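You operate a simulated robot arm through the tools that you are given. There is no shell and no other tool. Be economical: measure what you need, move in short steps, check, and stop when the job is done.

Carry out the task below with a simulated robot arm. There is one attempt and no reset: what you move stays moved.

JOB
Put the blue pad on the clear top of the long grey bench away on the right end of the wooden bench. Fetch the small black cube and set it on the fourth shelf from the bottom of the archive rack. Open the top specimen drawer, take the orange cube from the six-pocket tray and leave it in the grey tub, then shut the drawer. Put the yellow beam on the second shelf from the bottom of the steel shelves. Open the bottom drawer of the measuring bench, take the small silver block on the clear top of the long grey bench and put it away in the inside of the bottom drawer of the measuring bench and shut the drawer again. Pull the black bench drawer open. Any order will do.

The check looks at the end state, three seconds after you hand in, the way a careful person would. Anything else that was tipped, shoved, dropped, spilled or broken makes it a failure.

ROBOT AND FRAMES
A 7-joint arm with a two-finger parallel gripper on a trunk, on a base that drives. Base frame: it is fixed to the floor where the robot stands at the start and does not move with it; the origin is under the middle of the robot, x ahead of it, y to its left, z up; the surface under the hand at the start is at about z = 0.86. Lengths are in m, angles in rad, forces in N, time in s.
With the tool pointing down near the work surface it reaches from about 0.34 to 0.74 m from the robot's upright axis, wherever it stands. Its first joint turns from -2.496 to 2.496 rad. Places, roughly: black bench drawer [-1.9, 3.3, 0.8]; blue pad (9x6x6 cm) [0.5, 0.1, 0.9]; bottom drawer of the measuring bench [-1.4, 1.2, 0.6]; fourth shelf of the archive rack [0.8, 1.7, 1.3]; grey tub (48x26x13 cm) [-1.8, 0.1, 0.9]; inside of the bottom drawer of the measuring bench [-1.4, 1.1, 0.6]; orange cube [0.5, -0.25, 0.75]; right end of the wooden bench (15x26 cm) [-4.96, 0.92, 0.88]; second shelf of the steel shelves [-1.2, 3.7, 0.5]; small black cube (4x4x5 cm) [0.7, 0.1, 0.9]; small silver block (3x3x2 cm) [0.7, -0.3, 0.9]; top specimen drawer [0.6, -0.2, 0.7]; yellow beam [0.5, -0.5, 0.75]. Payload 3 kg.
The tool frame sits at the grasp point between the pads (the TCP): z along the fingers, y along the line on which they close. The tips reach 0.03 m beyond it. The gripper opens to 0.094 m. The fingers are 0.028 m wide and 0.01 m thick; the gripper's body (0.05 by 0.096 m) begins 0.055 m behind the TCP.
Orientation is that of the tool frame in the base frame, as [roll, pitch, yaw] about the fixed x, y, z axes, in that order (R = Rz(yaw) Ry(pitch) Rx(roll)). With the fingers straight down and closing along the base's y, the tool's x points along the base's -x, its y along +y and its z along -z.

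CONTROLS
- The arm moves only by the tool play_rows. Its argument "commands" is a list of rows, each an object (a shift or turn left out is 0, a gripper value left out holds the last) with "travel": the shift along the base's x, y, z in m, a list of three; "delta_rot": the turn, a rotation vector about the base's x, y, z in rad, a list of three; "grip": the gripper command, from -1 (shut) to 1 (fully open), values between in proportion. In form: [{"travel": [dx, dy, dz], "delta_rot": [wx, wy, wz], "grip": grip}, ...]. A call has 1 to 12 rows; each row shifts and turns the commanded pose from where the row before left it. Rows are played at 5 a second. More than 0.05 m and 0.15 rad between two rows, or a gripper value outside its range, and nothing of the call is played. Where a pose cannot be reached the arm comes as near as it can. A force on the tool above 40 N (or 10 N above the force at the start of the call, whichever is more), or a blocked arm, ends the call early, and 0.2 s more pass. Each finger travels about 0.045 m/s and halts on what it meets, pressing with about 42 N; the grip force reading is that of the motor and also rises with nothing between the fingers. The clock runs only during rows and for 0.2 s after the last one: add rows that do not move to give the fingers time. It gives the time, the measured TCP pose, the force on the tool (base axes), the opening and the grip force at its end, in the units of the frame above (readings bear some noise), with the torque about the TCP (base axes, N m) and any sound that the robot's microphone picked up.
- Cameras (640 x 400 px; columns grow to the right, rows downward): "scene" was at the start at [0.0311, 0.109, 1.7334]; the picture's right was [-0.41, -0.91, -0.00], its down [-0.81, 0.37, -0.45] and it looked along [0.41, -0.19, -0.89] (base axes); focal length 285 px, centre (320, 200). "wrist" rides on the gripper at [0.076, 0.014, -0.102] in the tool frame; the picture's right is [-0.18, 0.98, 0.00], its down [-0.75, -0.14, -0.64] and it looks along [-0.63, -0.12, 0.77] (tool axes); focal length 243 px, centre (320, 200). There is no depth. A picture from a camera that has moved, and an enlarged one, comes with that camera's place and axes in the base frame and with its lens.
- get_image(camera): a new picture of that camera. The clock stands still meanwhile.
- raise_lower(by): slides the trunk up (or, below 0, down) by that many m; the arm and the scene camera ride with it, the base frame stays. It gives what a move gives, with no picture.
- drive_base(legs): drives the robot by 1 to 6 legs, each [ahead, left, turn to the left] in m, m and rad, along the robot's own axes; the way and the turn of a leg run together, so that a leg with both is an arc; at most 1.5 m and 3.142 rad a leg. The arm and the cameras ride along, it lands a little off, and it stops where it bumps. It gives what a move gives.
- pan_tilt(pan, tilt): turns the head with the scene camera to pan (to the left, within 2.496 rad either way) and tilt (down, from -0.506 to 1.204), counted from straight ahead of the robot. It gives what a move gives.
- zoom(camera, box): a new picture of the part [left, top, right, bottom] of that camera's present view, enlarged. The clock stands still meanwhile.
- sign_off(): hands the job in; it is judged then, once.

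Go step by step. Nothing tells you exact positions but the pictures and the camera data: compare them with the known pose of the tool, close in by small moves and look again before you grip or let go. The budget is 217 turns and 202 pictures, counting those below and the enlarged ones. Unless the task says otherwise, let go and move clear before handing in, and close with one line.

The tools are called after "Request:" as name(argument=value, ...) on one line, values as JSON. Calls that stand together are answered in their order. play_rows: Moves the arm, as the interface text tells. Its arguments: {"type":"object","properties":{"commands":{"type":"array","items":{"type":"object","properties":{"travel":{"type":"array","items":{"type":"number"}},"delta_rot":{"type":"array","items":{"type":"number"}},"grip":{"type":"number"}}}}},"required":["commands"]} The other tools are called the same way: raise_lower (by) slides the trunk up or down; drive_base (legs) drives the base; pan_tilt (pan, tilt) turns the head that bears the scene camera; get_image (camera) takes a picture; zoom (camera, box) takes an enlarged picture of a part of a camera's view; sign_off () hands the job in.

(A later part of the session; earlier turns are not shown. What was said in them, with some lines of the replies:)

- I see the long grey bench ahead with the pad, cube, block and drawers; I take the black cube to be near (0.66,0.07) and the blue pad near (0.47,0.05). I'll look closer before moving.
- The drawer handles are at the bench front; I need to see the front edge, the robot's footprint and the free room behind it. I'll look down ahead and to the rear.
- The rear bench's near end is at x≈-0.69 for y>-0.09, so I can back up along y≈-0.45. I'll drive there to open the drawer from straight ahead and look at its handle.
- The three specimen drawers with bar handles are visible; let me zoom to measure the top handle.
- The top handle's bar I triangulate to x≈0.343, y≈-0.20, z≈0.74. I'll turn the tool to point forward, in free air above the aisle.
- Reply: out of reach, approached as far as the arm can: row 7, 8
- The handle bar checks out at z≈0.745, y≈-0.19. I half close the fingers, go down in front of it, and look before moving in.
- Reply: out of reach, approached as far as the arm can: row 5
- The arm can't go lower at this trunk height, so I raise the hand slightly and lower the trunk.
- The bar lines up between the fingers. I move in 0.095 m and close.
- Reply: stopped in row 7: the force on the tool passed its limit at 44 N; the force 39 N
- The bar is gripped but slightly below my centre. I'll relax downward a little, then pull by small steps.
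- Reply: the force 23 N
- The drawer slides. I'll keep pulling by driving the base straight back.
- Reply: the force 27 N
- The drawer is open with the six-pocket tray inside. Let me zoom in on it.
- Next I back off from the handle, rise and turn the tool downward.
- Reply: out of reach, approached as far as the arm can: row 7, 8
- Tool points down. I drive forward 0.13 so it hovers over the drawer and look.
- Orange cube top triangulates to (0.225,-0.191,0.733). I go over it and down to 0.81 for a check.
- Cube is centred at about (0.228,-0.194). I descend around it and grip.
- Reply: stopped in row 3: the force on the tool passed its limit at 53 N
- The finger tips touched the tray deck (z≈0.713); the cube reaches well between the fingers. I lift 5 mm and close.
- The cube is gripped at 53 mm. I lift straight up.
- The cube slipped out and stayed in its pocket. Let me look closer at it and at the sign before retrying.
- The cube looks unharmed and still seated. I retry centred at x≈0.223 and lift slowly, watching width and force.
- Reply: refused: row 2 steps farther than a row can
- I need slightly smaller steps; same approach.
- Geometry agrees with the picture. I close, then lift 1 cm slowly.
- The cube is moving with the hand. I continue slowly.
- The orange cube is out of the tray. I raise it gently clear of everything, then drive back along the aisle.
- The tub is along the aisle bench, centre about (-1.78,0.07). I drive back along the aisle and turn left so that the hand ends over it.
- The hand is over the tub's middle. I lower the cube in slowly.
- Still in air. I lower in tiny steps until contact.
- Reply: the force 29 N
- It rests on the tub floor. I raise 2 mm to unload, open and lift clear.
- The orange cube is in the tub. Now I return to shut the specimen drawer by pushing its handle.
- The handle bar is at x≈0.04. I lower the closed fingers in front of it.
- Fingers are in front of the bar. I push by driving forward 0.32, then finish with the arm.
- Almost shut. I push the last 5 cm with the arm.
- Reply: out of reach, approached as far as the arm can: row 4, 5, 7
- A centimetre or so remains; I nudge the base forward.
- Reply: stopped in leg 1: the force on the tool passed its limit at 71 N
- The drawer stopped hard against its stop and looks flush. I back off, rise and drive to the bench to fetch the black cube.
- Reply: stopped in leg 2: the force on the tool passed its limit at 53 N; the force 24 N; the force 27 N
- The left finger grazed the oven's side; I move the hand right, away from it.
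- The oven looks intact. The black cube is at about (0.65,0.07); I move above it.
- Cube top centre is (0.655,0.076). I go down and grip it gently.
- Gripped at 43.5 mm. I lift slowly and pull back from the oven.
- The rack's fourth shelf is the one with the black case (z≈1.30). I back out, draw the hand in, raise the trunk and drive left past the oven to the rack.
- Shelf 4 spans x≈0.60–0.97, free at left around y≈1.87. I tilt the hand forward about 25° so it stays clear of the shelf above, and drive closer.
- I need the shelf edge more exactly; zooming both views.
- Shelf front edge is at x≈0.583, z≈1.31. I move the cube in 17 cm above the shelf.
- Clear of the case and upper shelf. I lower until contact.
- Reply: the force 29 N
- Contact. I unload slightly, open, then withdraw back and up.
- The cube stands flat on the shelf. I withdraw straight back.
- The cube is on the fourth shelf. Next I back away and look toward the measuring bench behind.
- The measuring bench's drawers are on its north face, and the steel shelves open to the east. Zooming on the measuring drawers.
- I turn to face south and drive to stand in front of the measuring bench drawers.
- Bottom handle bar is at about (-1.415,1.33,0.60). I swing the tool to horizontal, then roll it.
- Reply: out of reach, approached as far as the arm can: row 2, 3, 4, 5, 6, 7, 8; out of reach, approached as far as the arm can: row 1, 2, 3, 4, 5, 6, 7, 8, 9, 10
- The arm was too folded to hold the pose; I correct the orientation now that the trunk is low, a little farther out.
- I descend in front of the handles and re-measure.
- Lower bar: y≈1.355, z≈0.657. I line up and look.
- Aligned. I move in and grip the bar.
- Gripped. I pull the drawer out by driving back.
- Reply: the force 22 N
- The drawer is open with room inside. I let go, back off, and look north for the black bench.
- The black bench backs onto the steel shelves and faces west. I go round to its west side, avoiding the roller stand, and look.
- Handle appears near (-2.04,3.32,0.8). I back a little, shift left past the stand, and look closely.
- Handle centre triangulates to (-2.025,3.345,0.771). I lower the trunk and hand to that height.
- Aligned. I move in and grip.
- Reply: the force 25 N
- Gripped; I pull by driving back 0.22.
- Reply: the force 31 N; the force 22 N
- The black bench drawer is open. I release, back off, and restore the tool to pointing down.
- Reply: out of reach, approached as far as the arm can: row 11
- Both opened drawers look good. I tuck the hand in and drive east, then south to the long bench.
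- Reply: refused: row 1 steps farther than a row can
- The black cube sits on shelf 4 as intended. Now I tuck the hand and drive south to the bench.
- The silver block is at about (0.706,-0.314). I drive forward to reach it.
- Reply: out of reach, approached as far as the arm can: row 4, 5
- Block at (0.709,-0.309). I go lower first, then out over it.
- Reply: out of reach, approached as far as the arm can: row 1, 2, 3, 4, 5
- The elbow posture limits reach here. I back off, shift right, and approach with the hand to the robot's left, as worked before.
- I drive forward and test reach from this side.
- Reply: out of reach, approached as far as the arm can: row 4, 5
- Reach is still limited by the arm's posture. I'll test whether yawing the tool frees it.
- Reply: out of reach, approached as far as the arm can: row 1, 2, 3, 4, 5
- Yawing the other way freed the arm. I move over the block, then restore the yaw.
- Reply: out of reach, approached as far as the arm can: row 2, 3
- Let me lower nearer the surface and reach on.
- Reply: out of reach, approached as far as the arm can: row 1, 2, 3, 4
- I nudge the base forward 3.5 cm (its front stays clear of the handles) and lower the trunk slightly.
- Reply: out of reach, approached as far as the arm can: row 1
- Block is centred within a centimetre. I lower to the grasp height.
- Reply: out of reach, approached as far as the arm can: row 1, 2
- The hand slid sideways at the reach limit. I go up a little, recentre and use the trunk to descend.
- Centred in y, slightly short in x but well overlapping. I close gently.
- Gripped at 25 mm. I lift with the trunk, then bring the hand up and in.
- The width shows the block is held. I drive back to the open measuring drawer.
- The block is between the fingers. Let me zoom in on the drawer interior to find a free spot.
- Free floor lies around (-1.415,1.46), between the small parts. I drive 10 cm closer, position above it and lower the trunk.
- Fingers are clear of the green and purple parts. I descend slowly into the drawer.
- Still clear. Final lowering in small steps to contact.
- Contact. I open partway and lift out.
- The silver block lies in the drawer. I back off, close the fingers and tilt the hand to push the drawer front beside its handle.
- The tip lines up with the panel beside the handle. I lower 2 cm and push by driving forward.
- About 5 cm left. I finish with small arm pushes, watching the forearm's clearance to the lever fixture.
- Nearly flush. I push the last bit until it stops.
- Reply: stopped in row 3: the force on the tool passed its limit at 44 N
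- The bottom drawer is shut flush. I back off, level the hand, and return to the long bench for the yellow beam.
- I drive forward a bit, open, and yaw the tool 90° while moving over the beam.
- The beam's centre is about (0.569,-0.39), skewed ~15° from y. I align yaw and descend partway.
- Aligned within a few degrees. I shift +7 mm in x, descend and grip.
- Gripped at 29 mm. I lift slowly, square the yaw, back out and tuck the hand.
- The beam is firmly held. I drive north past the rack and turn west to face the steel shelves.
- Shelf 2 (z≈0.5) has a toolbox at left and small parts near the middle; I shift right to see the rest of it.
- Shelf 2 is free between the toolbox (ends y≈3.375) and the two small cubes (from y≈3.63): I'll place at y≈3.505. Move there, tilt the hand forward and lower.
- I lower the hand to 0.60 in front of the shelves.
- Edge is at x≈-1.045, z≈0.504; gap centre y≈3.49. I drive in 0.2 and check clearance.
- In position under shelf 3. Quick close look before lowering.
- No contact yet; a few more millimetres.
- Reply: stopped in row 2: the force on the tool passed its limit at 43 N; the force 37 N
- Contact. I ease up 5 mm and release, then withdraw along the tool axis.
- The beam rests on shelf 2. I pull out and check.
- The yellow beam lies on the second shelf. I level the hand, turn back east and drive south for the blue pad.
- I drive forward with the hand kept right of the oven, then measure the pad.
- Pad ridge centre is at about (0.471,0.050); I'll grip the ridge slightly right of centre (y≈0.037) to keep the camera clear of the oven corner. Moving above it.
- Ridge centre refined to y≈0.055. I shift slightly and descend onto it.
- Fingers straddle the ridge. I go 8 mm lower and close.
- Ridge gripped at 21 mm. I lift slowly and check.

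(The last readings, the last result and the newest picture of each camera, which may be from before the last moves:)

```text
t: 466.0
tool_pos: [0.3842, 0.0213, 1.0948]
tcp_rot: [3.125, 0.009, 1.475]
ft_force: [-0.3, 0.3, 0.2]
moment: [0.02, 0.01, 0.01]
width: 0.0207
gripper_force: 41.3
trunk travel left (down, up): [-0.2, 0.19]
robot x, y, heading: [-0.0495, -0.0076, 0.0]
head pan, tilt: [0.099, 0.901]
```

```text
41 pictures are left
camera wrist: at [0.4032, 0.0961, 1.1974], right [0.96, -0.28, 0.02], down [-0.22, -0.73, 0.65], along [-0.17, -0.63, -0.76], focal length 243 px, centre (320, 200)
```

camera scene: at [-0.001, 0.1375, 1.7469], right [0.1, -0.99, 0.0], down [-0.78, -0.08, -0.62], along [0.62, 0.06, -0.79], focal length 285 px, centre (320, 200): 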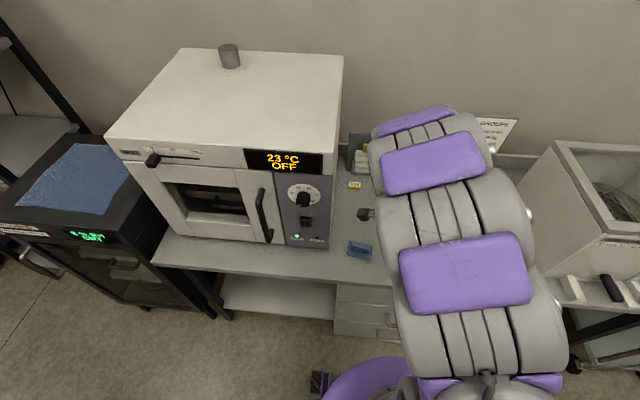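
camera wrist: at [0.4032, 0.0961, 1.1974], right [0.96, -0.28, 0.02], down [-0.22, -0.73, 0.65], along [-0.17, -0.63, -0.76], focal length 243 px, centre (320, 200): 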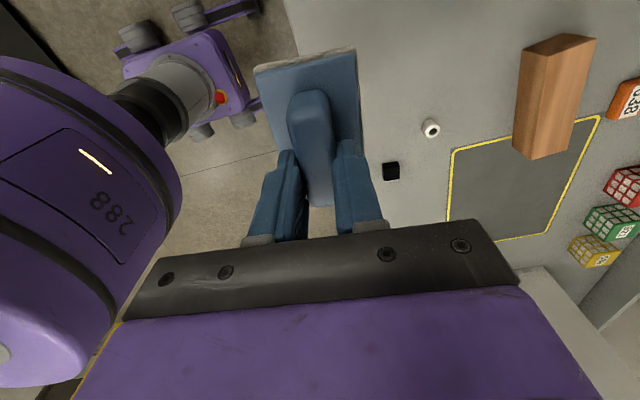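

The pad is held level. I back out and drive west down the aisle, then turn to face the wooden bench.

Request:
drive_base(legs=[[-0.2, 0, 0], [0, -0.57, 0], [-1.5, 0, 0], [-1.45, 0, 0], [0, 0, 3.14]])

Request:
pan_tilt(pan=-0.3, tilt=0.5)

Request:
get_image(camera="scene")

```text
t: 491.7
tool_pos: [-3.6314, -0.6121, 1.0962]
tcp_rot: [3.126, 0.009, -1.648]
ft_force: [-0.6, -0.6, -0.9]
moment: [-0.01, 0.0, 0.01]
width: 0.0207
gripper_force: 41.6
trunk travel left (down, up): [-0.2, 0.19]
robot x, y, heading: [-3.198, -0.5725, -3.12]
head pan, tilt: [0.099, 0.901]
```

```text
t: 492.6
tool_pos: [-3.6305, -0.6112, 1.096]
tcp_rot: [3.125, 0.008, -1.649]
ft_force: [0.0, 0.6, 0.3]
moment: [0.02, -0.02, 0.0]
width: 0.0208
gripper_force: 42.7
trunk travel left (down, up): [-0.2, 0.19]
robot x, y, heading: [-3.2002, -0.5763, -3.118]
head pan, tilt: [-0.3, 0.499]
```

```text
40 pictures are left
camera scene: at [-3.2581, -0.6922, 1.7806], right [0.28, 0.96, 0.0], down [0.46, -0.13, -0.88], along [-0.84, 0.24, -0.48], focal length 285 px, centre (320, 200)
```

scene: 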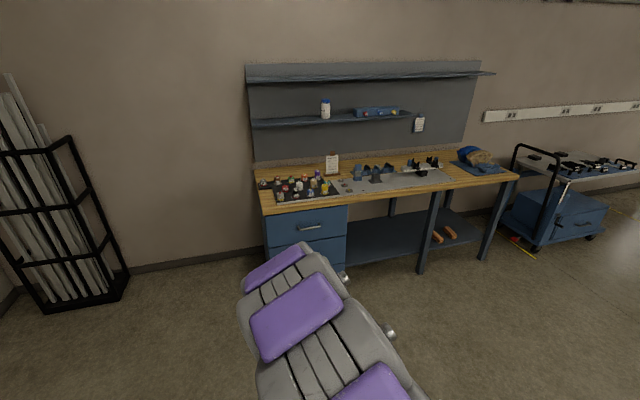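

Request:
zoom(camera="scene", box=[340, 110, 540, 230])

```text
3.20 times, centred on (440, 170) of scene
camera zoom: at [-3.2581, -0.6922, 1.7806], right [0.28, 0.96, 0.0], down [0.46, -0.13, -0.88], along [-0.84, 0.24, -0.48], focal length 911 px, centre (-64, 296)
```

zoom: 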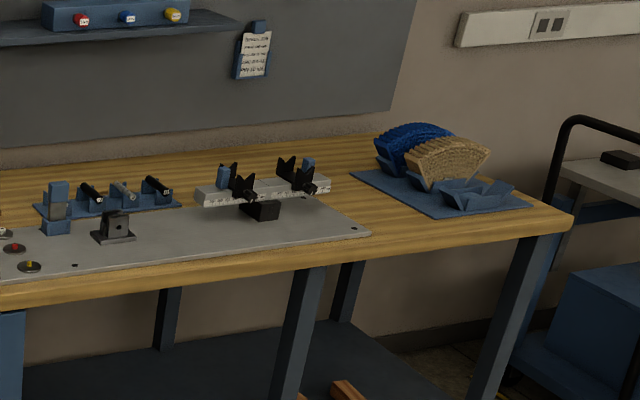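

The free strip lies between the grey plate (y<0.85) and the blue mat (y>1.06), around (-4.95,0.93). I drive there.

Request:
drive_base(legs=[[0.4, 0, -0.023], [0, -1.2, 0], [0, -0.34, 0], [0.55, 0, 0]])

Request:
pan_tilt(pan=0.0, tilt=0.7)

Request:
get_image(camera="scene")

Request:
get_image(camera="wrist")

```text
t: 505.3
tool_pos: [-4.5795, 0.9356, 1.096]
tcp_rot: [3.125, -0.002, -1.666]
ft_force: [-0.3, -0.2, -1.3]
moment: [-0.03, 0.03, 0.0]
width: 0.0205
gripper_force: 42.6
trunk travel left (down, up): [-0.2, 0.19]
robot x, y, heading: [-4.1426, 0.9555, -3.132]
head pan, tilt: [-0.3, 0.499]
```

```text
t: 506.1
tool_pos: [-4.5784, 0.9344, 1.0966]
tcp_rot: [3.122, 0.002, -1.667]
ft_force: [0.1, -0.1, -0.3]
moment: [0.0, 0.03, 0.0]
width: 0.0206
gripper_force: 41.8
trunk travel left (down, up): [-0.2, 0.19]
robot x, y, heading: [-4.1491, 0.9599, -3.134]
head pan, tilt: [0.0, 0.7]
```

```text
38 pictures are left
camera scene: at [-4.205, 0.8216, 1.7637], right [-0.01, 1.0, 0.0], down [0.65, 0.0, -0.76], along [-0.76, -0.01, -0.65], focal length 285 px, centre (320, 200)
```

scene: 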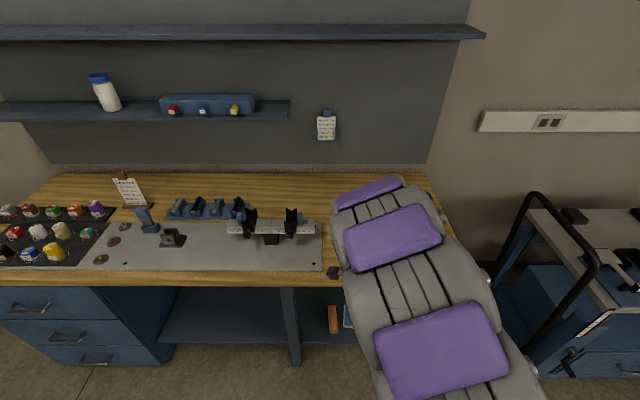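

```text
37 pictures are left
camera wrist: at [-4.5985, 0.8589, 1.1991], right [-0.96, 0.28, 0.02], down [0.22, 0.73, 0.64], along [0.17, 0.62, -0.77], focal length 243 px, centre (320, 200)
```

wrist: 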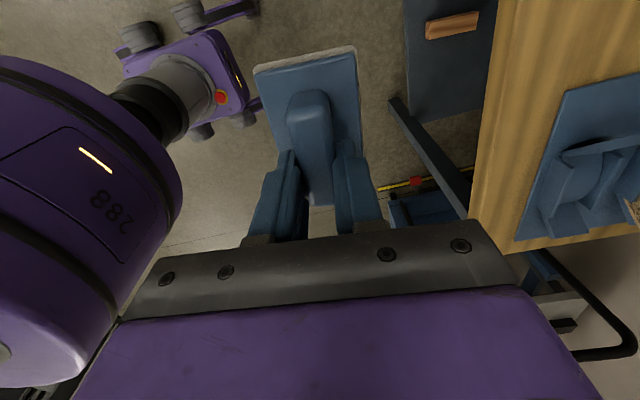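

Free strip confirmed (y 0.825–1.037). I move in over it.

Request:
drive_base(legs=[[0.2, 0, -0.008]])

Request:
play_rows(commands=[{"travel": [-0.012, 0, 0], "delta_rot": [0, 0, 0.03]}, {"travel": [-0.02, 0, 0], "delta_rot": [0, 0, 0.03]}, {"travel": [-0.02, 0, 0], "delta_rot": [0, 0, 0.03]}, {"travel": [-0.02, 0, -0.01]}, {"travel": [-0.02, 0, -0.02]}, {"travel": [-0.02, 0, -0.02]}, {"travel": [-0.02, 0, -0.02]}, {"travel": [-0.02, 0, -0.02]}, {"travel": [-0.015, 0, -0.01]}, {}])

Request:
get_image(camera="scene")

Request:
get_image(camera="wrist")

```text
t: 507.7
tool_pos: [-4.7771, 0.9322, 1.0962]
tcp_rot: [3.125, 0.004, -1.673]
ft_force: [0.4, 0.2, -0.1]
moment: [0.01, -0.02, 0.01]
width: 0.0208
gripper_force: 41.5
trunk travel left (down, up): [-0.2, 0.19]
robot x, y, heading: [-4.3479, 0.9575, 3.137]
head pan, tilt: [0.0, 0.7]
```

```text
t: 509.9
tool_pos: [-4.9428, 0.933, 0.9954]
tcp_rot: [3.124, 0.004, -1.586]
ft_force: [-0.1, 0.0, -0.5]
moment: [0.0, 0.02, 0.04]
width: 0.0208
gripper_force: 41.7
trunk travel left (down, up): [-0.2, 0.19]
robot x, y, heading: [-4.3462, 0.9566, 3.137]
head pan, tilt: [0.0, 0.7]
```

```text
36 pictures are left
camera scene: at [-4.4055, 0.8125, 1.763], right [0.0, 1.0, 0.0], down [0.65, 0.0, -0.76], along [-0.76, 0.0, -0.65], focal length 285 px, centre (320, 200)
```

scene: 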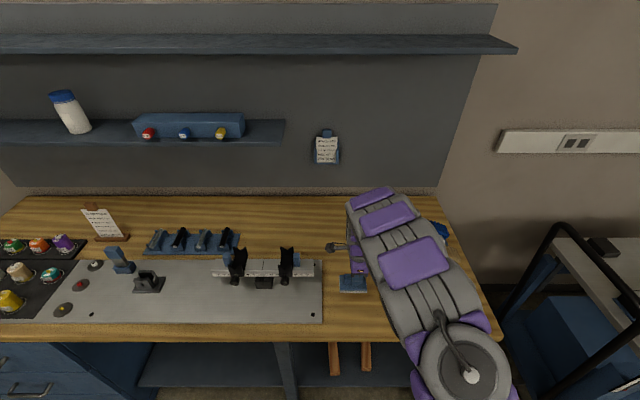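

```text
35 pictures are left
camera wrist: at [-4.9572, 0.8551, 1.0989], right [-0.98, 0.2, 0.02], down [0.16, 0.75, 0.64], along [0.11, 0.63, -0.77], focal length 243 px, centre (320, 200)
```

wrist: 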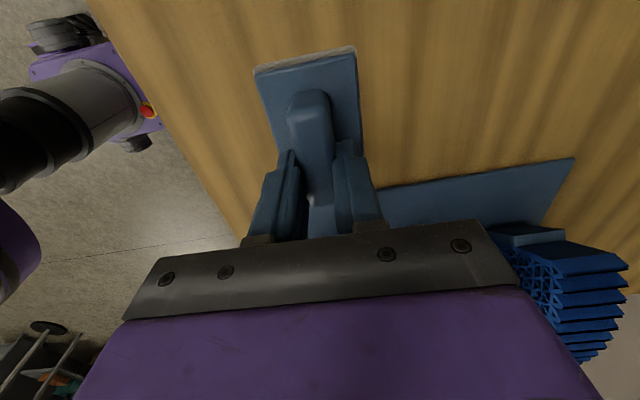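

Pad hangs over clear wood. I lower to contact.

Request:
play_rows(commands=[{"travel": [0, 0, -0.015]}, {"travel": [0, 0, -0.015]}, {"travel": [0, 0, -0.012]}, {"travel": [0, 0, -0.008]}, {"travel": [0, 0, -0.006]}, {"travel": [0, 0, -0.005]}, {"travel": [0, 0, -0.005]}, {"travel": [0, 0, -0.005]}, {}])

Request:
get_image(camera="wrist")

```text
t: 511.5
tool_pos: [-4.9431, 0.931, 0.936]
tcp_rot: [3.116, 0.009, -1.583]
ft_force: [7.4, -0.9, 20.7]
moment: [-0.11, -0.99, 0.04]
width: 0.0212
gripper_force: 41.9
trunk travel left (down, up): [-0.2, 0.19]
robot x, y, heading: [-4.3476, 0.956, 3.14]
head pan, tilt: [0.0, 0.7]
stopped in row 7: the force on the tool passed its limit at 51 N (the readings are from after the stop); the commanded pose is now the measured one
```

```text
34 pictures are left
camera wrist: at [-4.9565, 0.855, 1.0394], right [-0.98, 0.2, 0.03], down [0.17, 0.75, 0.64], along [0.11, 0.64, -0.77], focal length 243 px, centre (320, 200)
```

wrist: 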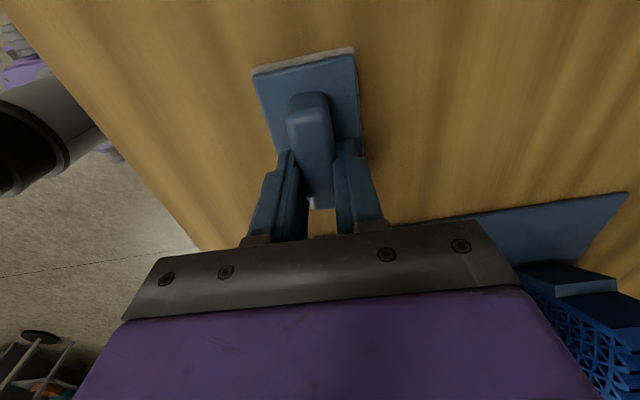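

Contact with the bench top. I unload, open and lift away.

Request:
play_rows(commands=[{"travel": [0, 0, 0.002]}, {"grip": -0.2}, {}, {"grip": 0.3}, {}, {"travel": [0, 0, 0.03]}, {"travel": [0, 0, 0.04]}, {"travel": [0, 0, 0.04]}, {"travel": [0.03, 0, 0.03]}, {"travel": [0.04, 0, 0]}, {"travel": [0.04, 0, 0]}])

Request:
drive_base(legs=[[-0.3, 0, 0]])

Request:
get_image(camera="scene")

```text
t: 513.9
tool_pos: [-4.8339, 0.931, 1.0788]
tcp_rot: [3.114, 0.007, -1.583]
ft_force: [0.4, 0.1, 0.2]
moment: [-0.02, 0.01, -0.02]
width: 0.0611
gripper_force: 0.1
trunk travel left (down, up): [-0.2, 0.19]
robot x, y, heading: [-4.3438, 0.9582, 3.133]
head pan, tilt: [0.0, 0.7]
```

```text
t: 515.9
tool_pos: [-4.5335, 0.9313, 1.078]
tcp_rot: [3.116, 0.009, -1.584]
ft_force: [0.4, -0.3, -0.6]
moment: [0.01, -0.01, 0.0]
width: 0.0613
gripper_force: 0.1
trunk travel left (down, up): [-0.2, 0.19]
robot x, y, heading: [-4.0441, 0.9548, 3.14]
head pan, tilt: [0.0, 0.7]
```

```text
33 pictures are left
camera scene: at [-4.1039, 0.8113, 1.763], right [0.0, 1.0, 0.0], down [0.65, 0.0, -0.76], along [-0.76, 0.0, -0.65], focal length 285 px, centre (320, 200)
```

scene: 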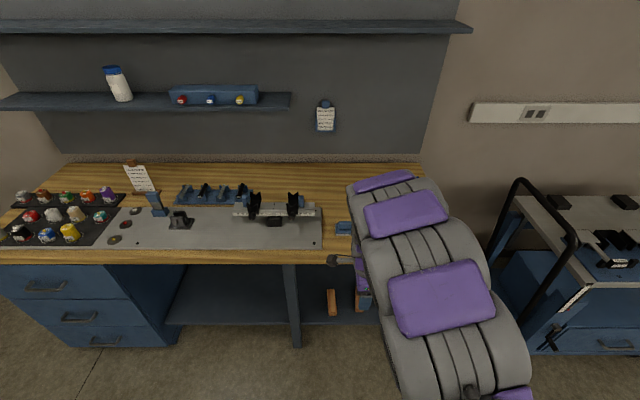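

Request:
zoom(camera="scene", box=[280, 180, 400, 280])

```text
4.00 times, centred on (340, 230) of scene
camera zoom: at [-4.1039, 0.8113, 1.763], right [0.0, 1.0, 0.0], down [0.65, 0.0, -0.76], along [-0.76, 0.0, -0.65], focal length 1139 px, centre (240, 80)
```

zoom: 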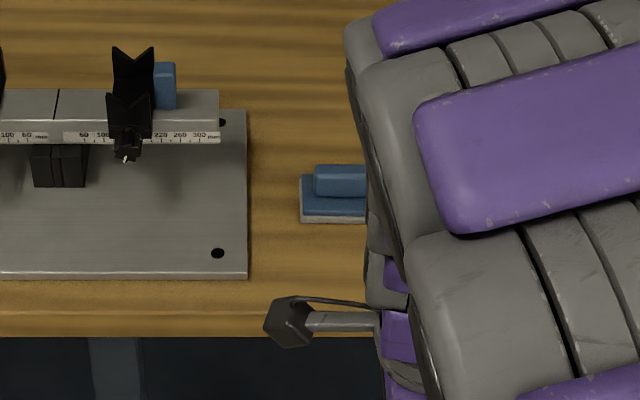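

The blue pad lies flat on the clear right end of the wooden bench, and every other part of the job has been done and checked. The hand is clear of everything, so I hand in.

Request:
sign_off()

```text
The job is handed in.
```

All six parts of the job are done and handed in. Along the way a finger bumped the side of the oven (it showed no visible shift in later pictures), and the orange cube slipped back into its tray pocket on the first lift before I lifted it out.
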